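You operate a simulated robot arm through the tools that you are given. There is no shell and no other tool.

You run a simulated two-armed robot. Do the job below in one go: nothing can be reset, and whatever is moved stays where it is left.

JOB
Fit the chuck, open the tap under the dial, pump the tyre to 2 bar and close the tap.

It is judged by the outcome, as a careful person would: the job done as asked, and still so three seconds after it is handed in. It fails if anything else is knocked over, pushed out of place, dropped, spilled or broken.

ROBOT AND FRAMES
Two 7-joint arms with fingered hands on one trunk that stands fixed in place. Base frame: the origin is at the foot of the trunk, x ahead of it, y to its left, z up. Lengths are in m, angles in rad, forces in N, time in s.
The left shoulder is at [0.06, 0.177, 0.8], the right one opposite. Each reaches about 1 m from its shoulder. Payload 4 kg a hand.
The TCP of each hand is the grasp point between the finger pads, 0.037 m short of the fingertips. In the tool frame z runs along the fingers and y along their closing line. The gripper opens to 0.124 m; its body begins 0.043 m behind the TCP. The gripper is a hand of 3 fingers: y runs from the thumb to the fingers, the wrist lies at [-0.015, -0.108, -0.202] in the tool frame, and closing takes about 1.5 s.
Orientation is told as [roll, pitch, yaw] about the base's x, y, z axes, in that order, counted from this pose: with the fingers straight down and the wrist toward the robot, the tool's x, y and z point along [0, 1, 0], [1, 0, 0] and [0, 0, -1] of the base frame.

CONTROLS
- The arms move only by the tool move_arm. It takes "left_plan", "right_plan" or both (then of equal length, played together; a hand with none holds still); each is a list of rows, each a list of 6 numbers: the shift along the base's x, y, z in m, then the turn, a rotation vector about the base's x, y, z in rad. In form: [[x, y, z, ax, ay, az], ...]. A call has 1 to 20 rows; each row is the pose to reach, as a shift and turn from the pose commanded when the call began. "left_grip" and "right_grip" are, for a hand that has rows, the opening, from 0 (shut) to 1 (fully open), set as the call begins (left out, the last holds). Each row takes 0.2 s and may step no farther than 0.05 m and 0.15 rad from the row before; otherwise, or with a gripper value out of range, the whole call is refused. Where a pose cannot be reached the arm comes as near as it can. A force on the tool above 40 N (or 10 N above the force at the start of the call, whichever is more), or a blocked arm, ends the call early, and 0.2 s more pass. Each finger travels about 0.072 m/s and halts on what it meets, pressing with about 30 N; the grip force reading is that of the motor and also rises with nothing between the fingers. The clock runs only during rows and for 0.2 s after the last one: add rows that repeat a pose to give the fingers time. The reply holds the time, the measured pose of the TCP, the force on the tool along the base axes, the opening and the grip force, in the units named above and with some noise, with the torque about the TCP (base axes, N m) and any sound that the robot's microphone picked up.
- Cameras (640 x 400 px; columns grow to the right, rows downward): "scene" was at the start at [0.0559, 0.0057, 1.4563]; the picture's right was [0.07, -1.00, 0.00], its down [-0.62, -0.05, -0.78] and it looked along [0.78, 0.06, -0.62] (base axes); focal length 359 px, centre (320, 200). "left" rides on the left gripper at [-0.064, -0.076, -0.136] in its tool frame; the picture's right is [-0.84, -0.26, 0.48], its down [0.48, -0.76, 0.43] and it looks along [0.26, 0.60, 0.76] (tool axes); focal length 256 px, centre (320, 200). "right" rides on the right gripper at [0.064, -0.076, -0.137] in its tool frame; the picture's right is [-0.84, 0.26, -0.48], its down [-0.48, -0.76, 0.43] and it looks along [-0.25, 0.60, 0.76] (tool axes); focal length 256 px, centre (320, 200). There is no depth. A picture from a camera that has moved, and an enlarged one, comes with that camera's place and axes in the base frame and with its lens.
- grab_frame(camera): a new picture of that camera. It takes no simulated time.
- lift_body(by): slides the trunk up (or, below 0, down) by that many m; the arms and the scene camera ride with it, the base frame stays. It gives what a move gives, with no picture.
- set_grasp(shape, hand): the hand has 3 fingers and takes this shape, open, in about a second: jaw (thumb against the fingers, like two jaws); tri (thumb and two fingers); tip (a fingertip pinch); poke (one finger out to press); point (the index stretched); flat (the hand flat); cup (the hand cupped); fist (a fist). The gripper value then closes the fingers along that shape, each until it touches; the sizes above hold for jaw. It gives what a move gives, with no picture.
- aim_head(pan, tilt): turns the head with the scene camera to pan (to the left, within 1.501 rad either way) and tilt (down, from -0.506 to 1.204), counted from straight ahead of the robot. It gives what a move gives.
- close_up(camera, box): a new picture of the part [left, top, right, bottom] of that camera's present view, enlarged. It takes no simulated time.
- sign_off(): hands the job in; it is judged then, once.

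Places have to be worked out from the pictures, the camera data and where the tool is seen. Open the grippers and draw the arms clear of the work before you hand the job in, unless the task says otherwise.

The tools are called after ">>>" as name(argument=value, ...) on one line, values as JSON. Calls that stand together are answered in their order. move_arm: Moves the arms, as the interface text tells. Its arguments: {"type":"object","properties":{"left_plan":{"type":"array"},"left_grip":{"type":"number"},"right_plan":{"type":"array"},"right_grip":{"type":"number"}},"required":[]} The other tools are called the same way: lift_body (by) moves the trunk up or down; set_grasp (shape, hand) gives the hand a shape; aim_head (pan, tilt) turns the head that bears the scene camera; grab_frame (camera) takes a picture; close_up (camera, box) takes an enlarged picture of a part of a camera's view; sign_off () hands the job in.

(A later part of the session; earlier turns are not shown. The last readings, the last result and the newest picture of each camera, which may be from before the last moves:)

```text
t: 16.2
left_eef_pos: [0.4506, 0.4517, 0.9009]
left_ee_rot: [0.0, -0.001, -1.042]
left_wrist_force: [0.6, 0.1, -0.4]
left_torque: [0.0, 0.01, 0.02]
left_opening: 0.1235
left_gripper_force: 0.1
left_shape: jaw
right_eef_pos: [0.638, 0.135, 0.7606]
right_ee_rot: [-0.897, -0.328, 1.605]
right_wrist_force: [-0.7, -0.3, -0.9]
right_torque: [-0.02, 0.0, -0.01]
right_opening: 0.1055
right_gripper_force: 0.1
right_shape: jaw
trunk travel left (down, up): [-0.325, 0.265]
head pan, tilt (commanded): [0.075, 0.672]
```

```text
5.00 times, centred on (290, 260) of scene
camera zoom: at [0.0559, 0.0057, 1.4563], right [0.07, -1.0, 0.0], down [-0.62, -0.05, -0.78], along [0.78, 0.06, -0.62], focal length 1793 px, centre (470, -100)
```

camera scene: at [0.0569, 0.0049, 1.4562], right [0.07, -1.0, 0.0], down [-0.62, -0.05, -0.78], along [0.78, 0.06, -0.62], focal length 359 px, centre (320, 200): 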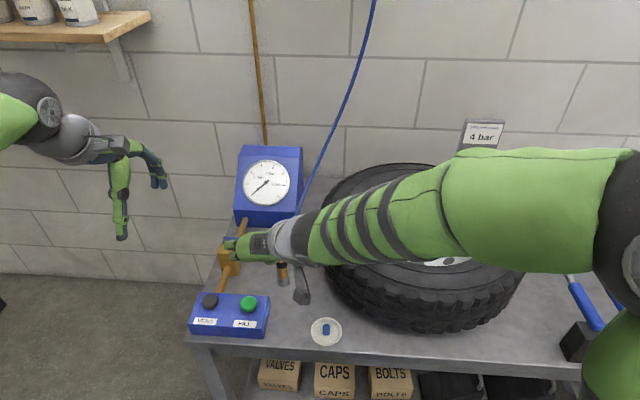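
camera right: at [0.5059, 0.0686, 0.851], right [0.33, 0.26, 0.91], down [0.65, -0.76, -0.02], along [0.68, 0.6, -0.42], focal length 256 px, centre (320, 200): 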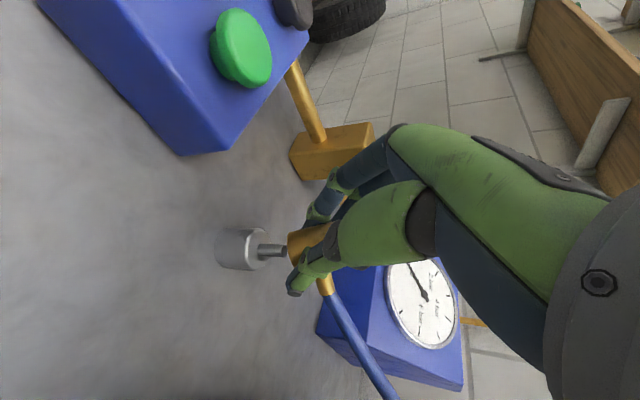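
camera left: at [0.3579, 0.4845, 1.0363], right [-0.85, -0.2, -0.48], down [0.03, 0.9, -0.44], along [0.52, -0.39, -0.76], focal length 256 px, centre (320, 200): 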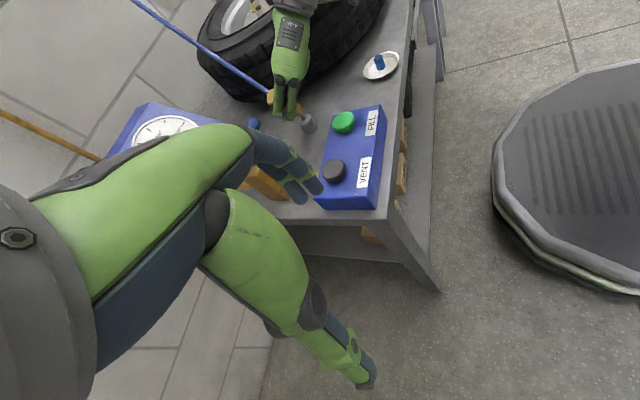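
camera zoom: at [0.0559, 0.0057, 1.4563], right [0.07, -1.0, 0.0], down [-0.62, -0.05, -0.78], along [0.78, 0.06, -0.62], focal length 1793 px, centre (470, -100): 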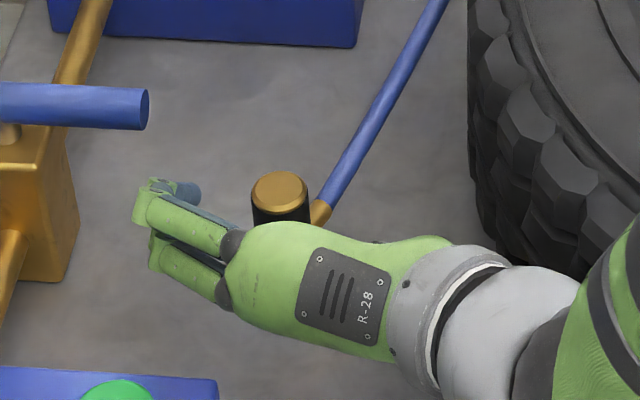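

The chuck is parked upright again and the hand is fully clear around it. I'll back straight out along the finger direction.

>>> move_arm(right_plan=[[-0.015, -0.0045, 0.0118, 0, 0, 0], [-0.031, -0.009, 0.0236, 0, 0, 0], [-0.054, -0.016, 0.0413, 0, 0, 0], [-0.077, -0.023, 0.059, 0, 0, 0], [-0.1, -0.03, 0.085, 0, 0, 0], [-0.11, -0.035, 0.12, 0, 0, 0]])

>>> close_up(camera="left", box=[220, 50, 340, 150])

>>> grab_frame(camera="scene")

>>> grab_frame(camera="right")

```text
t: 17.6
left_eef_pos: [0.4501, 0.4517, 0.9013]
left_ee_rot: [-0.001, 0.001, -1.042]
left_wrist_force: [-0.3, -0.4, -0.7]
left_torque: [0.01, -0.02, -0.02]
left_opening: 0.1238
left_gripper_force: 0.0
left_shape: jaw
right_eef_pos: [0.5271, 0.099, 0.8804]
right_ee_rot: [-0.895, -0.331, 1.604]
right_wrist_force: [0.5, 0.2, 0.1]
right_torque: [-0.02, -0.02, 0.0]
right_opening: 0.1053
right_gripper_force: 0.0
right_shape: jaw
trunk travel left (down, up): [-0.325, 0.265]
head pan, tilt (commanded): [0.075, 0.672]
```

```text
4.00 times, centred on (280, 100) of left
camera zoom: at [0.3576, 0.4837, 1.037], right [-0.85, -0.2, -0.48], down [0.03, 0.9, -0.43], along [0.52, -0.39, -0.76], focal length 1024 px, centre (480, 600)
```

zoom: 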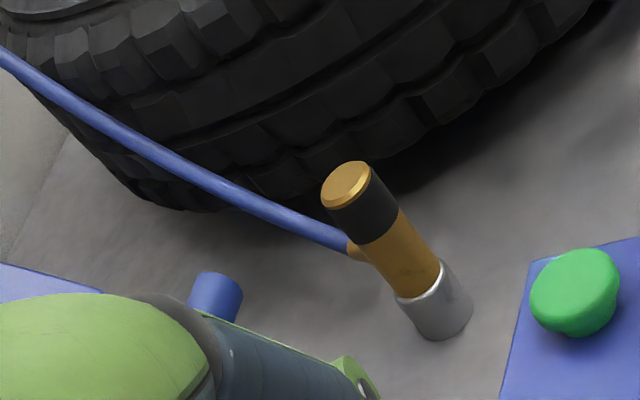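

```text
taken
camera scene: at [0.0556, 0.0055, 1.4562], right [0.07, -1.0, 0.0], down [-0.62, -0.05, -0.78], along [0.78, 0.06, -0.62], focal length 359 px, centre (320, 200)
```

scene: 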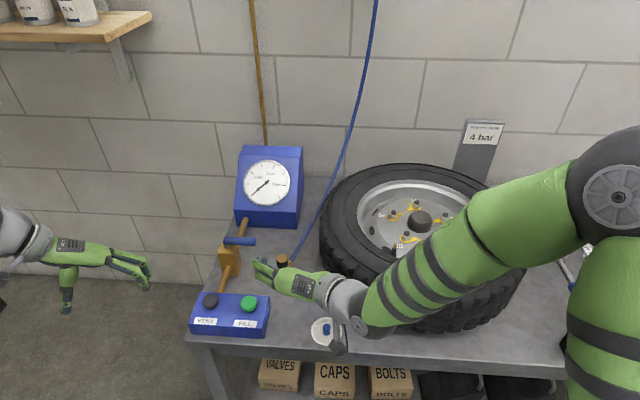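

```text
taken
camera right: at [0.3826, 0.0102, 0.887], right [0.15, -0.06, 0.99], down [0.67, -0.73, -0.15], along [0.73, 0.68, -0.07], focal length 256 px, centre (320, 200)
```

right: 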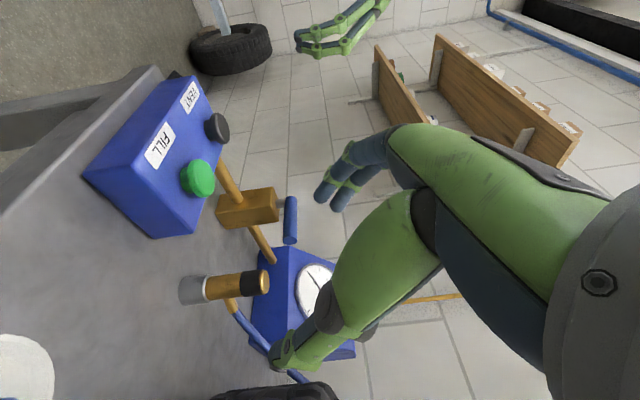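

The chuck stands upright on its post. Its hose fitting sits at mid-height and points toward +x. I'll raise the hand and turn it to fingers straight down with the closing line about 105° round, clear of both the hose fitting and the tap lever.

>>> move_arm(right_plan=[[0.004, 0.001, 0.011, -0.0547, 0.1046, 0.045], [0.008, 0.003, 0.022, -0.1094, 0.2092, 0.0899], [0.012, 0.004, 0.034, -0.1641, 0.3138, 0.1349], [0.016, 0.005, 0.045, -0.2188, 0.4184, 0.1799], [0.02, 0.007, 0.056, -0.2735, 0.5229, 0.2248], [0.024, 0.008, 0.067, -0.3282, 0.6275, 0.2698], [0.028, 0.009, 0.079, -0.3829, 0.7321, 0.3147], [0.033, 0.011, 0.09, -0.4376, 0.8367, 0.3597]], right_grip=0.45)

>>> grab_frame(camera="right")

>>> grab_frame(camera="scene")

```text
t: 19.4
left_eef_pos: [0.4501, 0.4521, 0.9002]
left_ee_rot: [0.0, 0.0, -1.044]
left_wrist_force: [-0.2, -0.5, 0.7]
left_torque: [0.01, -0.04, 0.02]
left_opening: 0.1237
left_gripper_force: 0.0
left_shape: jaw
right_eef_pos: [0.5608, 0.1113, 0.9696]
right_ee_rot: [0.002, -0.001, 1.834]
right_wrist_force: [-0.4, -0.5, -0.1]
right_torque: [0.01, 0.03, 0.0]
right_opening: 0.0559
right_gripper_force: 0.0
right_shape: jaw
trunk travel left (down, up): [-0.325, 0.265]
head pan, tilt (commanded): [0.075, 0.672]
```

```text
taken
camera right: at [0.5178, 0.0198, 1.1042], right [0.74, 0.47, 0.48], down [0.66, -0.61, -0.44], along [0.09, 0.64, -0.76], focal length 256 px, centre (320, 200)
```

right: 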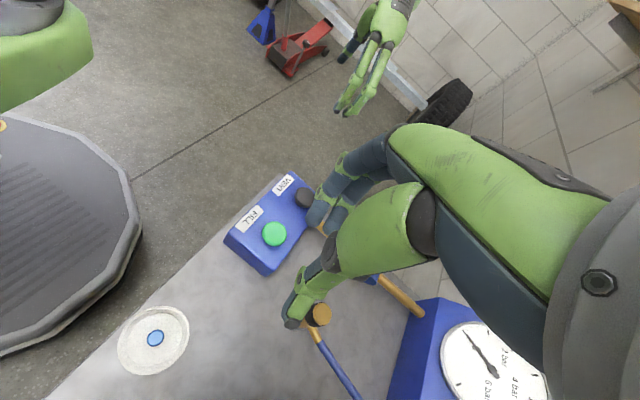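

```text
taken
camera scene: at [0.056, 0.0059, 1.4562], right [0.07, -1.0, 0.0], down [-0.62, -0.05, -0.78], along [0.78, 0.06, -0.62], focal length 359 px, centre (320, 200)
```

scene: 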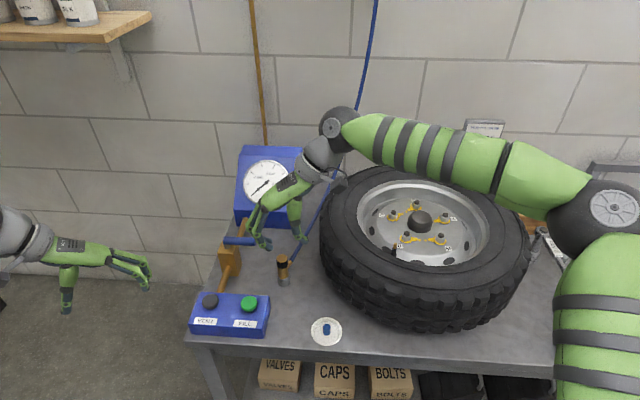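

The chuck's axis is confirmed at about (0.6455, 0.1435), with the hose leaving at roughly -15° from +x. I'll move over it and come down partway.

>>> move_arm(right_plan=[[0.042, 0.016, -0.01, 0, 0, 0], [0.085, 0.0323, -0.02, 0, 0, 0], [0.085, 0.0323, -0.06, 0, 0, 0], [0.085, 0.0323, -0.1, 0, 0, 0]])

>>> grab_frame(camera="right")

>>> close_up(camera="left", box=[200, 20, 360, 150])

>>> close_up(camera="scene", box=[220, 200, 340, 300])

```text
t: 20.4
left_eef_pos: [0.4519, 0.4509, 0.9]
left_ee_rot: [0.001, -0.001, -1.042]
left_wrist_force: [0.3, -0.2, -0.2]
left_torque: [0.0, 0.01, 0.02]
left_opening: 0.1237
left_gripper_force: 0.1
left_shape: jaw
right_eef_pos: [0.6457, 0.1432, 0.8704]
right_ee_rot: [0.001, -0.001, 1.835]
right_wrist_force: [0.0, 0.4, 0.0]
right_torque: [0.01, 0.04, 0.01]
right_opening: 0.0559
right_gripper_force: 0.0
right_shape: jaw
trunk travel left (down, up): [-0.325, 0.265]
head pan, tilt (commanded): [0.075, 0.672]
```

```text
taken
camera right: at [0.603, 0.0519, 1.0043], right [0.74, 0.47, 0.48], down [0.66, -0.61, -0.43], along [0.09, 0.64, -0.76], focal length 256 px, centre (320, 200)
```

right: 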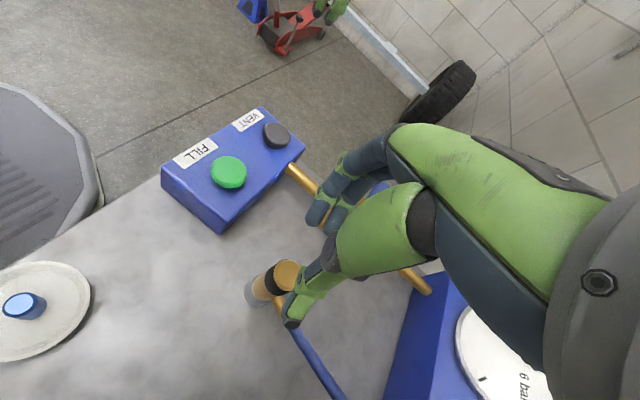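

```text
3.08 times, centred on (280, 85) of left
camera zoom: at [0.358, 0.4837, 1.0369], right [-0.85, -0.2, -0.48], down [0.03, 0.9, -0.43], along [0.52, -0.39, -0.76], focal length 788 px, centre (443, 554)
```

zoom: 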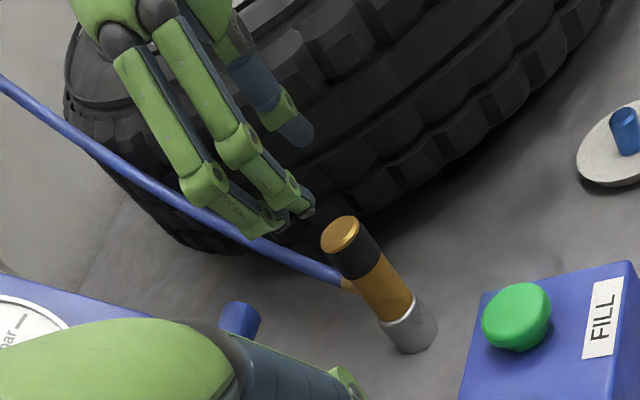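

```text
4.00 times, centred on (280, 250) of scene
camera zoom: at [0.056, 0.0056, 1.4563], right [0.07, -1.0, 0.0], down [-0.62, -0.05, -0.78], along [0.78, 0.06, -0.62], focal length 1435 px, centre (480, 0)
```

zoom: 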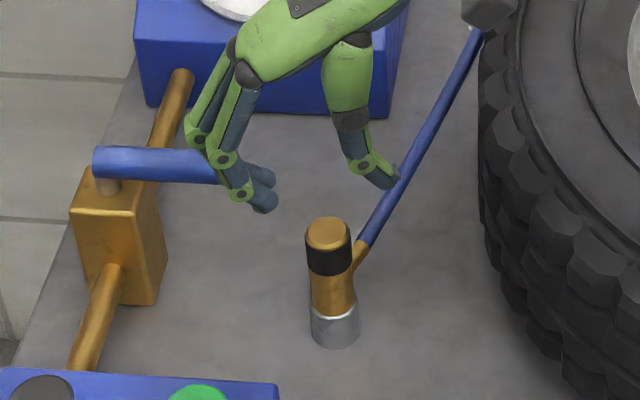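

The fingers and thumb straddle the chuck's axis, with about 2 cm between the nearest finger and the lever end. I'll descend most of the way and check again.

>>> move_arm(right_plan=[[0, 0, -0.025, 0, 0, 0], [0, 0, -0.05, 0, 0, 0], [0, 0, -0.065, 0, 0, 0]])

>>> close_up(camera="scene", box=[220, 200, 340, 300])

>>> close_up(camera="left", box=[220, 40, 340, 140])

>>> close_up(camera="right", box=[200, 140, 400, 320])

```text
t: 21.2
left_eef_pos: [0.4507, 0.4516, 0.9009]
left_ee_rot: [0.0, -0.001, -1.043]
left_wrist_force: [-0.8, 0.1, -0.1]
left_torque: [-0.03, -0.04, 0.02]
left_opening: 0.1237
left_gripper_force: 0.0
left_shape: jaw
right_eef_pos: [0.6448, 0.1419, 0.803]
right_ee_rot: [0.001, 0.0, 1.835]
right_wrist_force: [0.2, 0.2, -0.3]
right_torque: [-0.03, 0.0, 0.01]
right_opening: 0.0557
right_gripper_force: 0.0
right_shape: jaw
trunk travel left (down, up): [-0.325, 0.265]
head pan, tilt (commanded): [0.075, 0.672]
```

```text
4.00 times, centred on (280, 250) of scene
camera zoom: at [0.056, 0.0058, 1.4563], right [0.07, -1.0, 0.0], down [-0.62, -0.05, -0.78], along [0.78, 0.06, -0.62], focal length 1435 px, centre (480, 0)
```

zoom: 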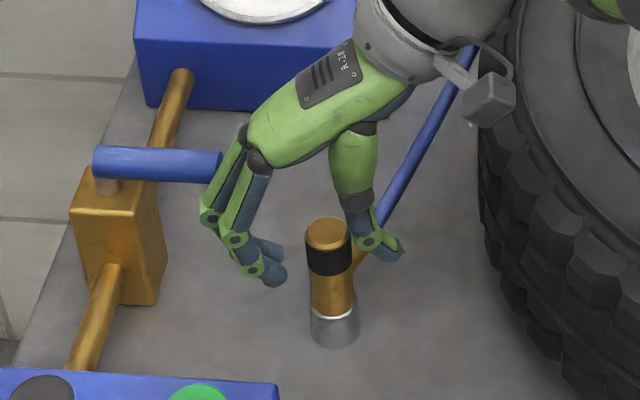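

```text
4.00 times, centred on (280, 90) of left
camera zoom: at [0.358, 0.4837, 1.0368], right [-0.85, -0.2, -0.48], down [0.03, 0.9, -0.43], along [0.52, -0.39, -0.76], focal length 1024 px, centre (480, 640)
```

zoom: 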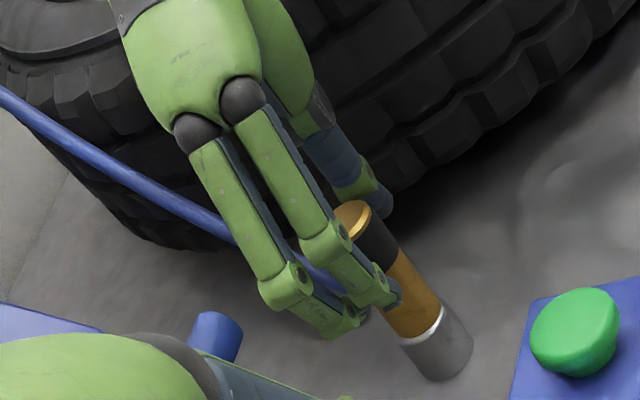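

```text
2.22 times, centred on (300, 230) of right
camera zoom: at [0.6024, 0.0519, 0.9396], right [0.74, 0.47, 0.48], down [0.66, -0.61, -0.43], along [0.09, 0.64, -0.76], focal length 569 px, centre (364, 133)
```

zoom: 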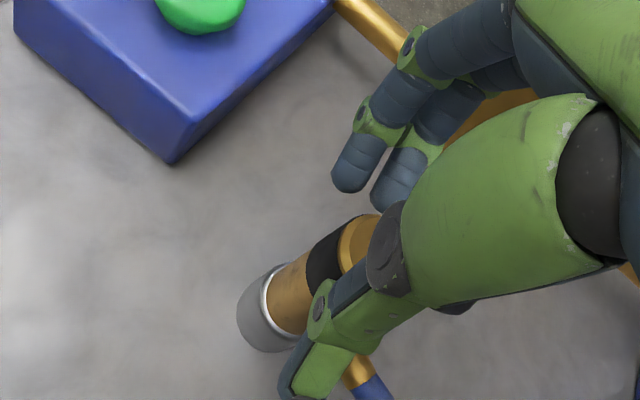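

Everything is clear of the hose and the lever. I'll come down the last 3 cm and close on the chuck.

>>> move_arm(right_plan=[[0, 0.0005, -0.012, 0, 0, 0], [0, 0.0005, -0.024, 0, 0, 0], [0, 0.0005, -0.031, 0, 0, 0], [0, 0.0005, -0.031, 0, 0, 0]])

>>> close_up(camera="scene", box=[220, 200, 340, 300])

>>> close_up(camera="left", box=[220, 40, 340, 140])

>>> close_up(camera="right", box=[200, 140, 400, 320])

```text
t: 22.2
left_eef_pos: [0.4512, 0.4513, 0.9003]
left_ee_rot: [0.0, 0.0, -1.042]
left_wrist_force: [0.0, -0.2, 0.0]
left_torque: [0.02, 0.02, 0.0]
left_opening: 0.1236
left_gripper_force: 0.0
left_shape: jaw
right_eef_pos: [0.646, 0.1437, 0.7734]
right_ee_rot: [0.001, 0.0, 1.835]
right_wrist_force: [0.3, -0.2, 0.1]
right_torque: [-0.01, 0.01, -0.01]
right_opening: 0.056
right_gripper_force: 0.0
right_shape: jaw
trunk travel left (down, up): [-0.325, 0.265]
head pan, tilt (commanded): [0.075, 0.672]
```

```text
4.00 times, centred on (280, 250) of scene
camera zoom: at [0.0559, 0.0057, 1.4563], right [0.07, -1.0, 0.0], down [-0.62, -0.05, -0.78], along [0.78, 0.06, -0.62], focal length 1435 px, centre (480, 0)
```

zoom: 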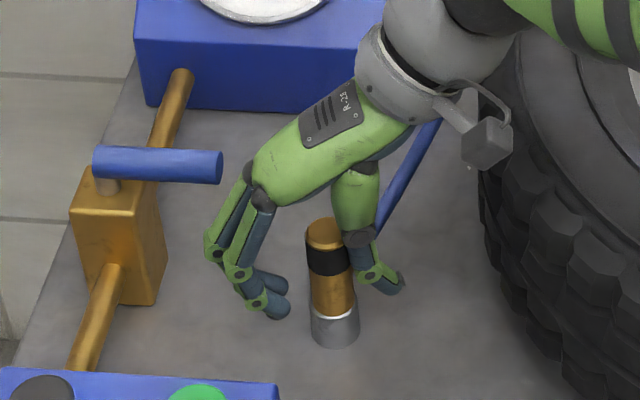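

```text
4.00 times, centred on (280, 90) of left
camera zoom: at [0.358, 0.4837, 1.0369], right [-0.85, -0.2, -0.48], down [0.03, 0.9, -0.43], along [0.52, -0.39, -0.76], focal length 1024 px, centre (480, 640)
```

zoom: 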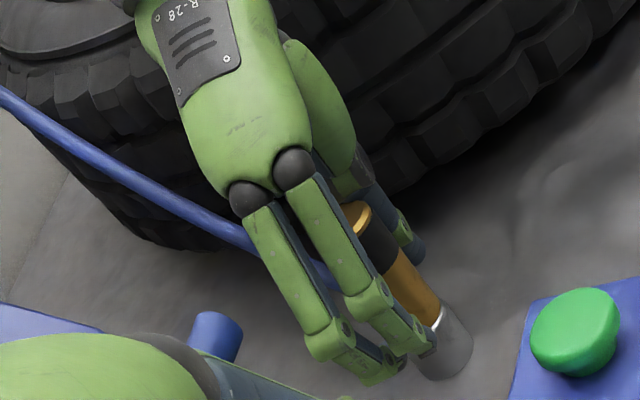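

```text
2.22 times, centred on (300, 230) of right
camera zoom: at [0.6027, 0.0527, 0.908], right [0.74, 0.47, 0.48], down [0.66, -0.61, -0.43], along [0.09, 0.64, -0.76], focal length 569 px, centre (364, 133)
```

zoom: 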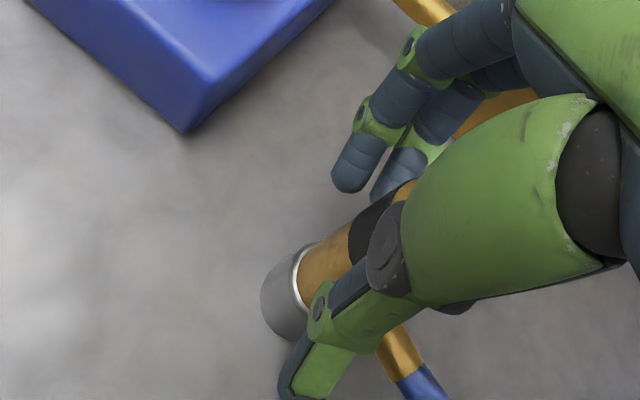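

The thumb and fingers are centred on the chuck at its lower brass section. I'll close the grip, holding the pose.

>>> move_arm(right_plan=[[0, 0, 0, 0, 0, 0], [0, 0, 0, 0, 0, 0], [0, 0, 0, 0, 0, 0], [0, 0, 0, 0, 0, 0], [0, 0, 0, 0, 0, 0], [0, 0, 0, 0, 0, 0]], right_grip=0.05)

>>> close_up(camera="scene", box=[220, 200, 340, 300])

>>> close_up(camera="left", box=[220, 40, 340, 140])

>>> close_up(camera="right", box=[200, 140, 400, 320])

```text
t: 23.6
left_eef_pos: [0.4503, 0.4505, 0.9002]
left_ee_rot: [-0.001, 0.001, -1.041]
left_wrist_force: [-0.3, 0.3, -0.4]
left_torque: [0.01, 0.03, 0.0]
left_opening: 0.1236
left_gripper_force: 0.0
left_shape: jaw
right_eef_pos: [0.6449, 0.1439, 0.7747]
right_ee_rot: [-0.002, 0.0, 1.833]
right_wrist_force: [-1.1, -10.6, 8.0]
right_torque: [0.29, 0.11, -0.02]
right_opening: 0.025
right_gripper_force: 29.9
right_shape: jaw
trunk travel left (down, up): [-0.325, 0.265]
head pan, tilt (commanded): [0.075, 0.672]
```

```text
4.00 times, centred on (280, 250) of scene
camera zoom: at [0.0553, 0.0048, 1.4563], right [0.07, -1.0, 0.0], down [-0.62, -0.05, -0.78], along [0.78, 0.06, -0.62], focal length 1435 px, centre (480, 0)
```

zoom: 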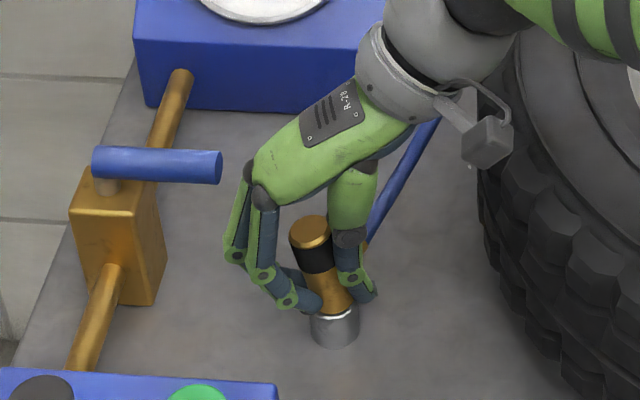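

```text
4.00 times, centred on (280, 90) of left
camera zoom: at [0.3576, 0.483, 1.0374], right [-0.85, -0.2, -0.48], down [0.03, 0.9, -0.43], along [0.52, -0.39, -0.76], focal length 1024 px, centre (480, 640)
```

zoom: 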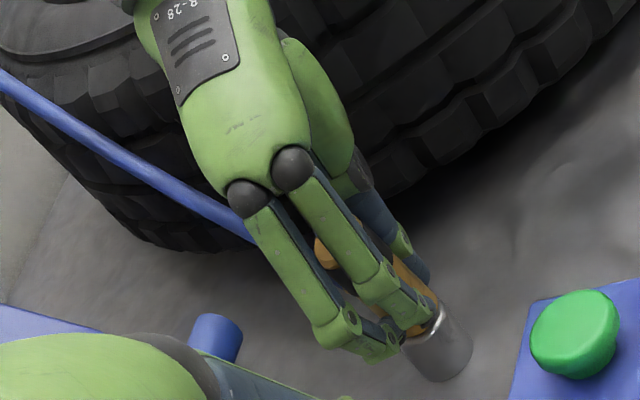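

```text
2.22 times, centred on (300, 230) of right
camera zoom: at [0.6025, 0.0518, 0.9089], right [0.74, 0.46, 0.48], down [0.66, -0.61, -0.43], along [0.09, 0.64, -0.76], focal length 569 px, centre (364, 133)
```

zoom: 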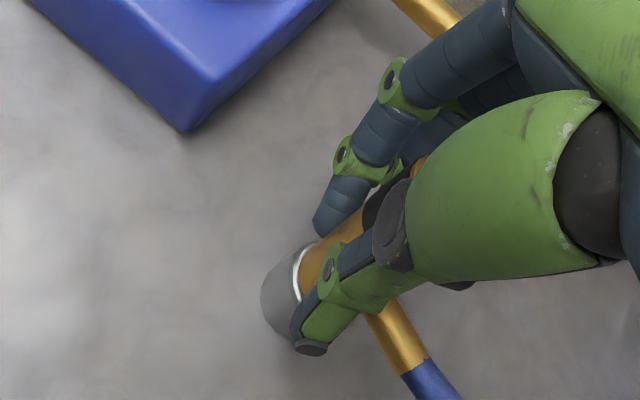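

The thumb presses higher than the fingertips, so closing tips the chuck's top toward the fingers. I'll reopen, pre-tilt the hand about 17° so that its grip surfaces match a vertical chuck, and raise it 5 mm so the thumb tip clears the silver base.

>>> move_arm(right_plan=[[0, 0, 0, 0, 0, 0], [0, 0, 0, 0, 0, 0], [0, 0, 0.002, 0.097, 0.026, 0], [0, 0, 0.004, 0.194, 0.052, 0], [0, 0, 0.005, 0.29, 0.0777, 0], [0, 0, 0.005, 0.29, 0.0777, 0]], right_grip=0.45)

>>> close_up(camera="scene", box=[220, 200, 340, 300])

>>> close_up(camera="left", box=[220, 40, 340, 140])

>>> close_up(camera="right", box=[200, 140, 400, 320])

```text
t: 25.0
left_eef_pos: [0.4503, 0.4507, 0.9008]
left_ee_rot: [0.001, 0.001, -1.042]
left_wrist_force: [0.8, -0.9, -0.5]
left_torque: [0.01, 0.0, 0.03]
left_opening: 0.1239
left_gripper_force: 0.1
left_shape: jaw
right_eef_pos: [0.6462, 0.1435, 0.7777]
right_ee_rot: [-0.001, -0.303, 1.835]
right_wrist_force: [-0.7, -1.9, -0.2]
right_torque: [0.03, 0.02, 0.02]
right_opening: 0.0561
right_gripper_force: 0.1
right_shape: jaw
trunk travel left (down, up): [-0.325, 0.265]
head pan, tilt (commanded): [0.075, 0.672]
```

```text
4.00 times, centred on (280, 250) of scene
camera zoom: at [0.0561, 0.0055, 1.4563], right [0.07, -1.0, 0.0], down [-0.62, -0.05, -0.78], along [0.78, 0.06, -0.62], focal length 1435 px, centre (480, 0)
```

zoom: 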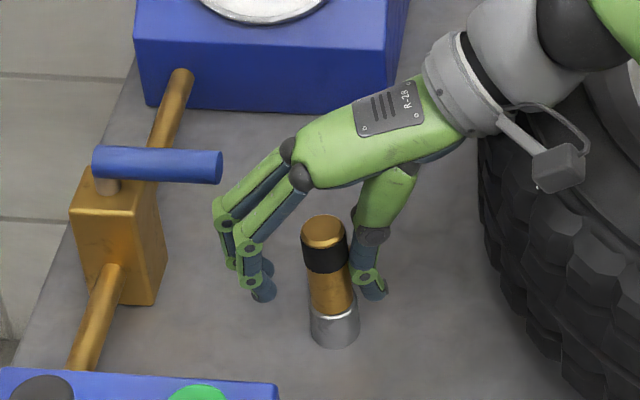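

```text
4.00 times, centred on (280, 90) of left
camera zoom: at [0.3581, 0.4836, 1.0369], right [-0.85, -0.2, -0.48], down [0.03, 0.9, -0.43], along [0.52, -0.39, -0.76], focal length 1024 px, centre (480, 640)
```

zoom: 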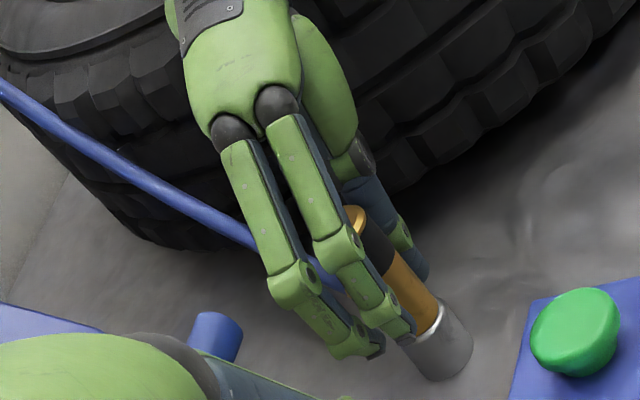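

```text
2.22 times, centred on (300, 230) of right
camera zoom: at [0.6127, 0.0168, 0.8848], right [0.78, 0.32, 0.54], down [0.62, -0.45, -0.64], along [0.04, 0.84, -0.55], focal length 569 px, centre (364, 133)
```

zoom: 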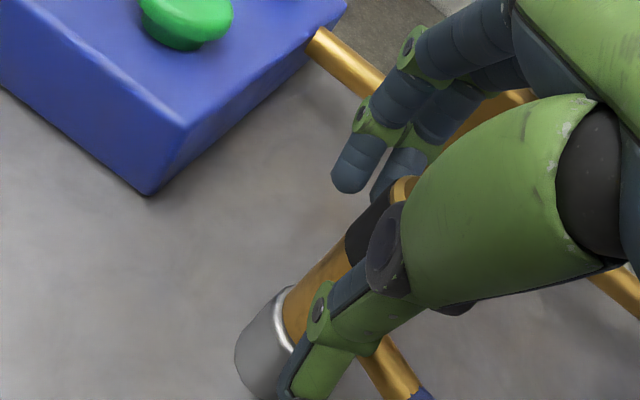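

The hand is tilted and the chuck still stands on its post, a little nearer the thumb than the fingers. I'll shift about 5 mm toward -y to centre it and close.

>>> move_arm(right_plan=[[0.001, -0.005, 0, 0, 0, 0], [0.001, -0.005, 0, 0, 0, 0], [0.001, -0.005, 0, 0, 0, 0], [0.001, -0.005, 0, 0, 0, 0], [0.001, -0.005, 0, 0, 0, 0], [0.001, -0.005, 0, 0, 0, 0], [0.001, -0.005, 0, 0, 0, 0]], right_grip=0.05)

>>> close_up(camera="scene", box=[220, 200, 340, 300])

>>> close_up(camera="left", box=[220, 40, 340, 140])

>>> close_up(camera="right", box=[200, 140, 400, 320])

```text
t: 26.6
left_eef_pos: [0.4503, 0.4518, 0.8999]
left_ee_rot: [0.001, -0.001, -1.042]
left_wrist_force: [-0.2, -0.3, 0.0]
left_torque: [0.0, -0.03, 0.0]
left_opening: 0.1239
left_gripper_force: 0.0
left_shape: jaw
right_eef_pos: [0.6464, 0.1375, 0.7788]
right_ee_rot: [0.001, -0.301, 1.835]
right_wrist_force: [-2.1, -6.3, -0.8]
right_torque: [-0.21, 0.1, -0.03]
right_opening: 0.0238
right_gripper_force: 29.7
right_shape: jaw
trunk travel left (down, up): [-0.325, 0.265]
head pan, tilt (commanded): [0.075, 0.672]
```

```text
4.00 times, centred on (280, 250) of scene
camera zoom: at [0.0559, 0.0052, 1.4563], right [0.07, -1.0, 0.0], down [-0.62, -0.05, -0.78], along [0.78, 0.06, -0.62], focal length 1435 px, centre (480, 0)
```

zoom: 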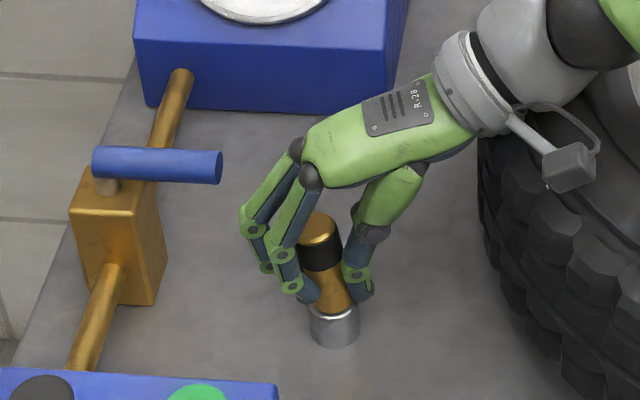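

```text
4.00 times, centred on (280, 90) of left
camera zoom: at [0.3579, 0.4834, 1.037], right [-0.85, -0.2, -0.48], down [0.03, 0.9, -0.43], along [0.52, -0.39, -0.76], focal length 1024 px, centre (480, 640)
```

zoom: 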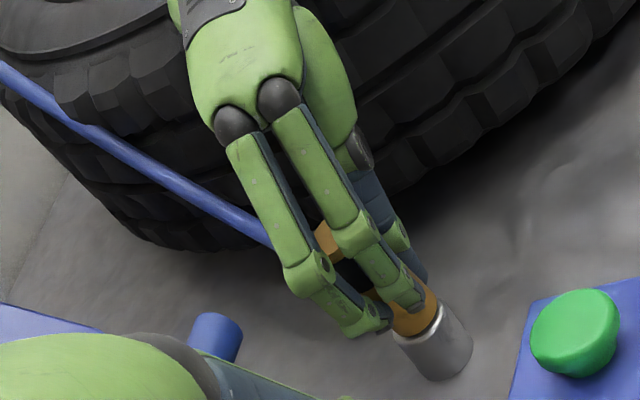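

```text
2.22 times, centred on (300, 230) of right
camera zoom: at [0.6137, 0.0111, 0.8848], right [0.78, 0.32, 0.54], down [0.62, -0.45, -0.64], along [0.04, 0.83, -0.55], focal length 569 px, centre (364, 133)
```

zoom: 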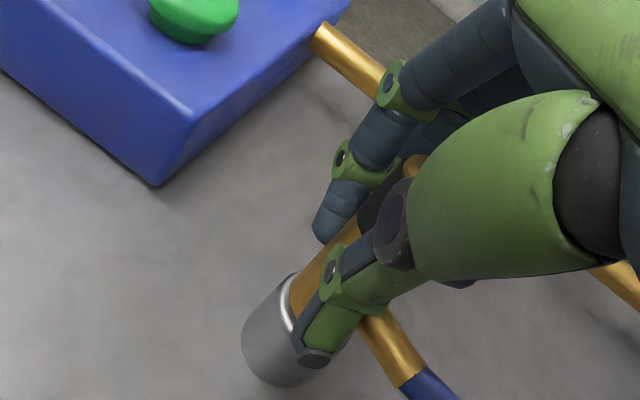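

The grip reads 30 N with the chuck close to upright. I'll lift it straight off the post in small steps and check its attitude.

>>> move_arm(right_plan=[[0, 0, 0.006, 0, 0, 0], [0, 0, 0.014, 0, 0, 0], [0, 0, 0.024, 0, 0, 0], [0, 0, 0.036, 0, 0, 0], [0, 0, 0.05, 0, 0, 0], [0, 0, 0.05, 0, 0, 0]])

>>> close_up(camera="scene", box=[220, 180, 340, 280])

>>> close_up(camera="left", box=[220, 20, 340, 120])

>>> close_up(camera="right", box=[200, 140, 400, 320])

```text
t: 28.0
left_eef_pos: [0.4513, 0.451, 0.8995]
left_ee_rot: [0.0, 0.0, -1.042]
left_wrist_force: [0.1, 0.4, 0.3]
left_torque: [0.0, 0.03, 0.0]
left_opening: 0.1236
left_gripper_force: 0.1
left_shape: jaw
right_eef_pos: [0.6466, 0.1377, 0.8282]
right_ee_rot: [0.0, -0.301, 1.832]
right_wrist_force: [0.3, -0.5, -2.4]
right_torque: [-0.01, 0.05, -0.01]
right_opening: 0.0234
right_gripper_force: 30.2
right_shape: jaw
trunk travel left (down, up): [-0.325, 0.265]
head pan, tilt (commanded): [0.075, 0.672]
```

```text
4.00 times, centred on (280, 230) of scene
camera zoom: at [0.056, 0.0057, 1.4562], right [0.07, -1.0, 0.0], down [-0.62, -0.05, -0.78], along [0.78, 0.06, -0.62], focal length 1435 px, centre (480, 80)
```

zoom: 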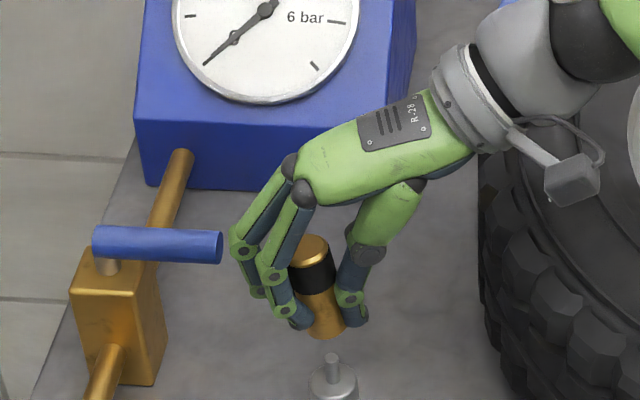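

```text
4.00 times, centred on (280, 70) of left
camera zoom: at [0.358, 0.4837, 1.0368], right [-0.85, -0.2, -0.48], down [0.03, 0.9, -0.43], along [0.52, -0.39, -0.76], focal length 1024 px, centre (480, 720)
```

zoom: 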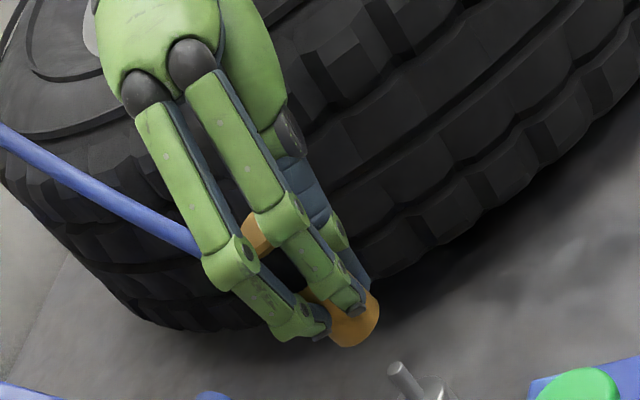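

```text
2.22 times, centred on (300, 230) of right
camera zoom: at [0.6134, 0.0117, 0.9349], right [0.78, 0.32, 0.54], down [0.62, -0.45, -0.64], along [0.04, 0.83, -0.55], focal length 569 px, centre (364, 133)
```

zoom: 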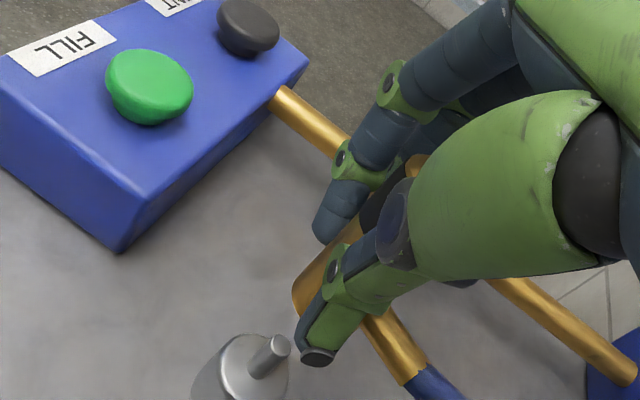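

The chuck is held firmly, with only about 8° of lean left (top toward +y). I'll raise it above tyre height while applying a small correction to make it vertical, and yaw about -30° so the fingers fit inside the rim.

>>> move_arm(right_plan=[[0, 0, 0.033, 0.0279, -0.0248, -0.1308], [0, 0, 0.066, 0.0559, -0.0496, -0.2615], [0, 0, 0.1, 0.0838, -0.0744, -0.3923], [0, 0, 0.132, 0.1117, -0.0992, -0.523], [0, 0, 0.132, 0.1117, -0.0992, -0.523]])

>>> grab_frame(camera="scene")

>>> grab_frame(camera="left")

>>> grab_frame(camera="right")

```text
t: 29.2
left_eef_pos: [0.45, 0.4521, 0.8994]
left_ee_rot: [-0.001, 0.0, -1.04]
left_wrist_force: [0.1, 0.5, 0.0]
left_torque: [-0.02, 0.0, -0.01]
left_opening: 0.1239
left_gripper_force: 0.1
left_shape: jaw
right_eef_pos: [0.6481, 0.1377, 0.9615]
right_ee_rot: [-0.107, -0.409, 1.347]
right_wrist_force: [0.1, -0.3, -1.3]
right_torque: [-0.01, 0.03, -0.01]
right_opening: 0.0229
right_gripper_force: 29.4
right_shape: jaw
trunk travel left (down, up): [-0.325, 0.265]
head pan, tilt (commanded): [0.075, 0.672]
```

```text
taken
camera scene: at [0.056, 0.0057, 1.4562], right [0.07, -1.0, 0.0], down [-0.62, -0.05, -0.78], along [0.78, 0.06, -0.62], focal length 359 px, centre (320, 200)
```

scene: 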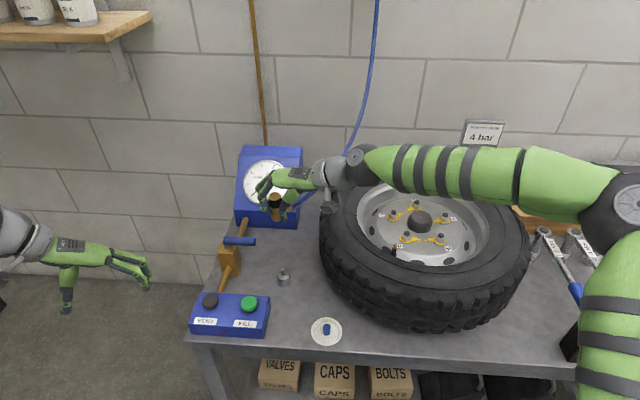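

```text
taken
camera left: at [0.3581, 0.4837, 1.0368], right [-0.85, -0.2, -0.48], down [0.03, 0.9, -0.43], along [0.52, -0.39, -0.76], focal length 256 px, centre (320, 200)
```

left: 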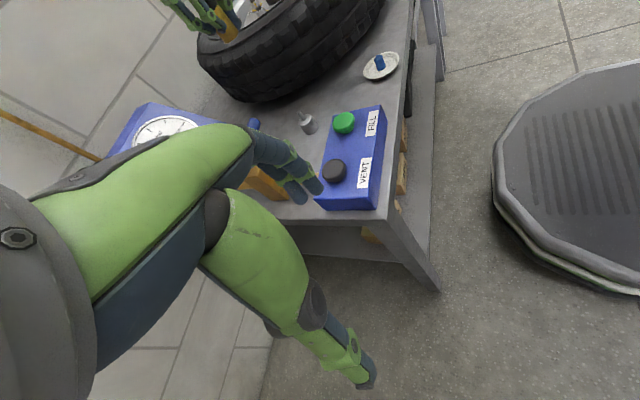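

```text
taken
camera right: at [0.5428, 0.0367, 1.0478], right [0.76, -0.17, 0.62], down [0.39, -0.65, -0.65], along [0.51, 0.74, -0.43], focal length 256 px, centre (320, 200)
```

right: 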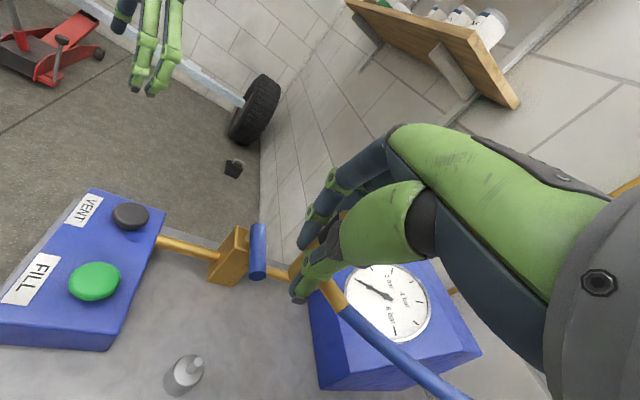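

The chuck is up at height and looks nearly vertical. I'll zoom in to check before carrying it across.

>>> close_up(camera="scene", box=[240, 160, 320, 240])

>>> close_up(camera="left", box=[170, 0, 270, 80])

>>> close_up(camera="right", box=[240, 180, 400, 320])

```text
5.00 times, centred on (280, 200) of scene
camera zoom: at [0.056, 0.0057, 1.4562], right [0.07, -1.0, 0.0], down [-0.62, -0.05, -0.78], along [0.78, 0.06, -0.62], focal length 1793 px, centre (520, 200)
```

zoom: 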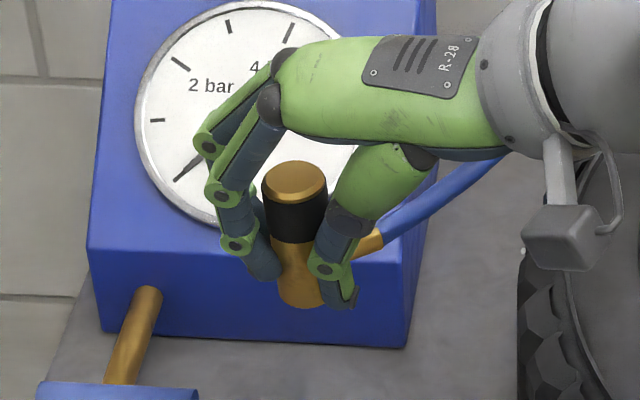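

```text
5.00 times, centred on (220, 40) of left
camera zoom: at [0.3581, 0.4837, 1.0368], right [-0.85, -0.2, -0.48], down [0.03, 0.9, -0.43], along [0.52, -0.39, -0.76], focal length 1280 px, centre (820, 1000)
```

zoom: 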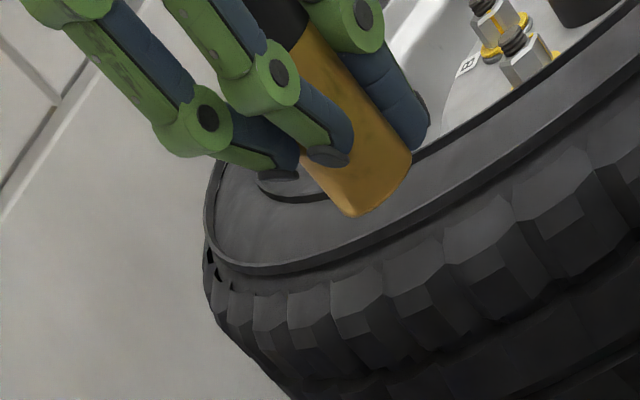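

```text
2.86 times, centred on (320, 250) of right
camera zoom: at [0.5428, 0.0367, 1.0478], right [0.76, -0.17, 0.62], down [0.39, -0.65, -0.65], along [0.51, 0.74, -0.43], focal length 731 px, centre (320, 57)
```

zoom: 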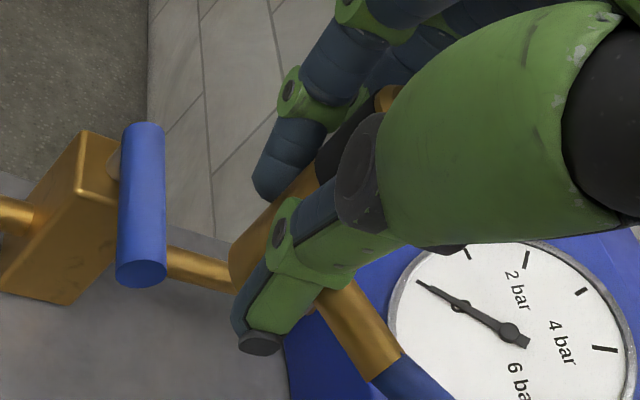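

The chuck hangs vertical to within a few degrees, with its bottom about (0.006, 0.012, -0.045) from the grasp point. I'll carry it over the valve stem and bring the left hand up so its camera watches.

>>> move_arm(right_plan=[[0.001, -0.039, 0, 0, 0, 0], [0.002, -0.079, 0, 0, 0, 0], [0.003, -0.118, 0, 0, 0, 0], [0.005, -0.157, 0, 0, 0, 0], [0.006, -0.197, 0, 0, 0, 0], [0.007, -0.236, 0, 0, 0, 0], [0.008, -0.2757, 0, 0, 0, 0]], left_plan=[[0.006, -0.021, 0.021, 0, 0, 0], [0.011, -0.043, 0.043, 0, 0, 0], [0.017, -0.064, 0.064, 0, 0, 0], [0.023, -0.086, 0.086, 0, 0, 0], [0.029, -0.107, 0.107, 0, 0, 0], [0.034, -0.129, 0.129, 0, 0, 0], [0.04, -0.15, 0.15, 0, 0, 0]])

>>> grab_frame(camera="scene")

>>> grab_frame(camera="left")

>>> grab_frame(camera="right")

```text
t: 30.8
left_eef_pos: [0.4893, 0.3009, 1.0522]
left_ee_rot: [0.0, -0.001, -1.042]
left_wrist_force: [0.3, -0.2, -0.1]
left_torque: [-0.03, -0.02, -0.01]
left_opening: 0.1236
left_gripper_force: 0.0
left_shape: jaw
right_eef_pos: [0.653, -0.1381, 0.9618]
right_ee_rot: [-0.106, -0.411, 1.348]
right_wrist_force: [0.5, 0.7, -1.0]
right_torque: [0.0, -0.01, 0.01]
right_opening: 0.0226
right_gripper_force: 29.8
right_shape: jaw
trunk travel left (down, up): [-0.325, 0.265]
head pan, tilt (commanded): [0.075, 0.672]
```

```text
taken
camera scene: at [0.0559, 0.0052, 1.4562], right [0.07, -1.0, 0.0], down [-0.62, -0.05, -0.78], along [0.78, 0.06, -0.62], focal length 359 px, centre (320, 200)
```

scene: 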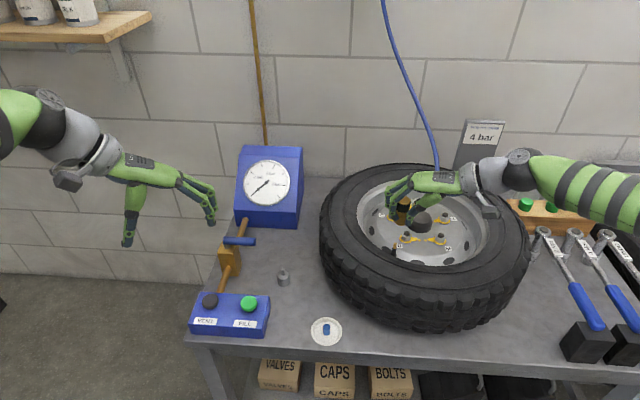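

```text
taken
camera left: at [0.3975, 0.3329, 1.1876], right [-0.85, -0.2, -0.48], down [0.03, 0.9, -0.43], along [0.52, -0.39, -0.76], focal length 256 px, centre (320, 200)
```

left: 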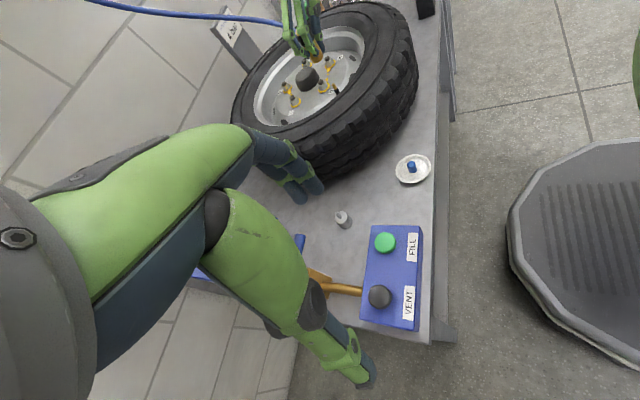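

```text
taken
camera right: at [0.5496, -0.2399, 1.0476], right [0.76, -0.16, 0.62], down [0.39, -0.65, -0.65], along [0.51, 0.74, -0.43], focal length 256 px, centre (320, 200)
```

right: 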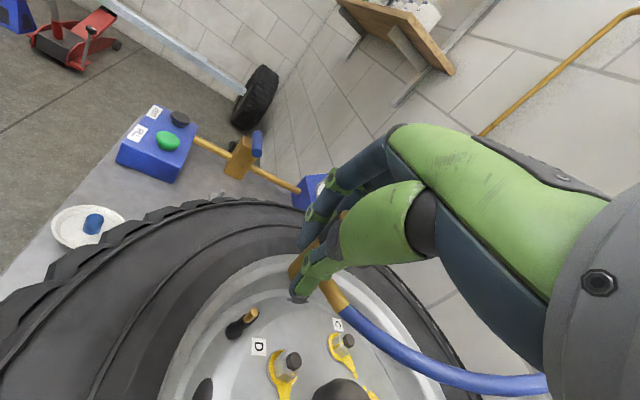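

I have good views from all three cameras. I'll zoom in on the stem and the chuck's bottom to line them up.

>>> close_up(camera="scene", box=[370, 180, 450, 270])

>>> close_up(camera="left", box=[280, 30, 360, 110])

>>> close_up(camera="right", box=[210, 210, 370, 350])

```text
4.44 times, centred on (410, 225) of scene
camera zoom: at [0.0559, 0.0052, 1.4562], right [0.07, -1.0, 0.0], down [-0.62, -0.05, -0.78], along [0.78, 0.06, -0.62], focal length 1594 px, centre (-80, 89)
```

zoom: 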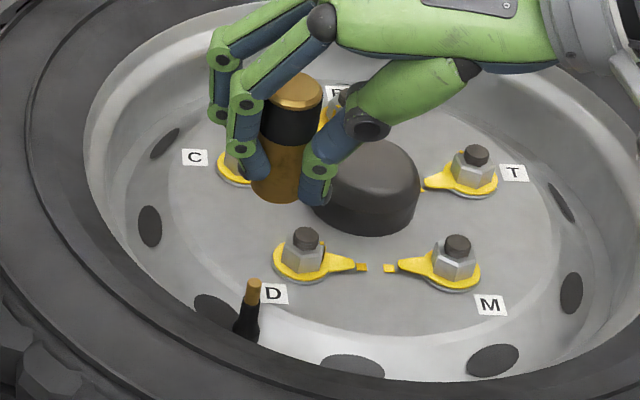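

```text
5.00 times, centred on (320, 70) of left
camera zoom: at [0.3975, 0.3329, 1.1876], right [-0.85, -0.2, -0.48], down [0.03, 0.9, -0.43], along [0.52, -0.39, -0.76], focal length 1280 px, centre (320, 850)
```

zoom: 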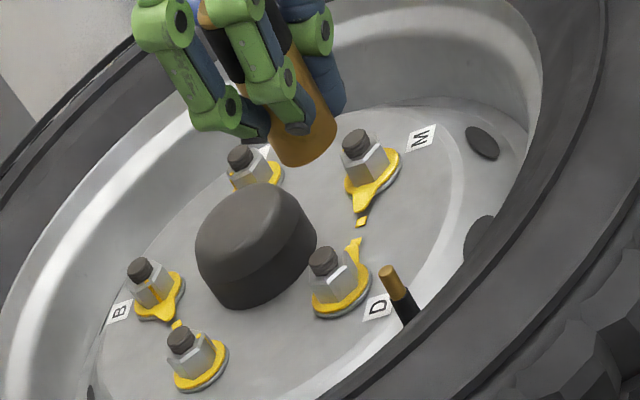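

```text
2.86 times, centred on (290, 280) of right
camera zoom: at [0.5496, -0.2399, 1.0476], right [0.76, -0.16, 0.62], down [0.39, -0.65, -0.65], along [0.51, 0.74, -0.43], focal length 731 px, centre (406, -29)
```

zoom: 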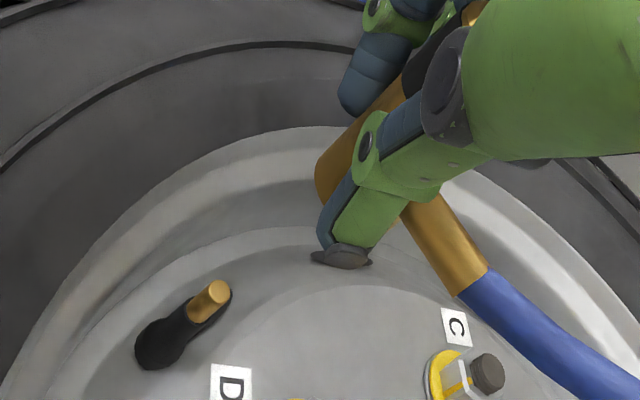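

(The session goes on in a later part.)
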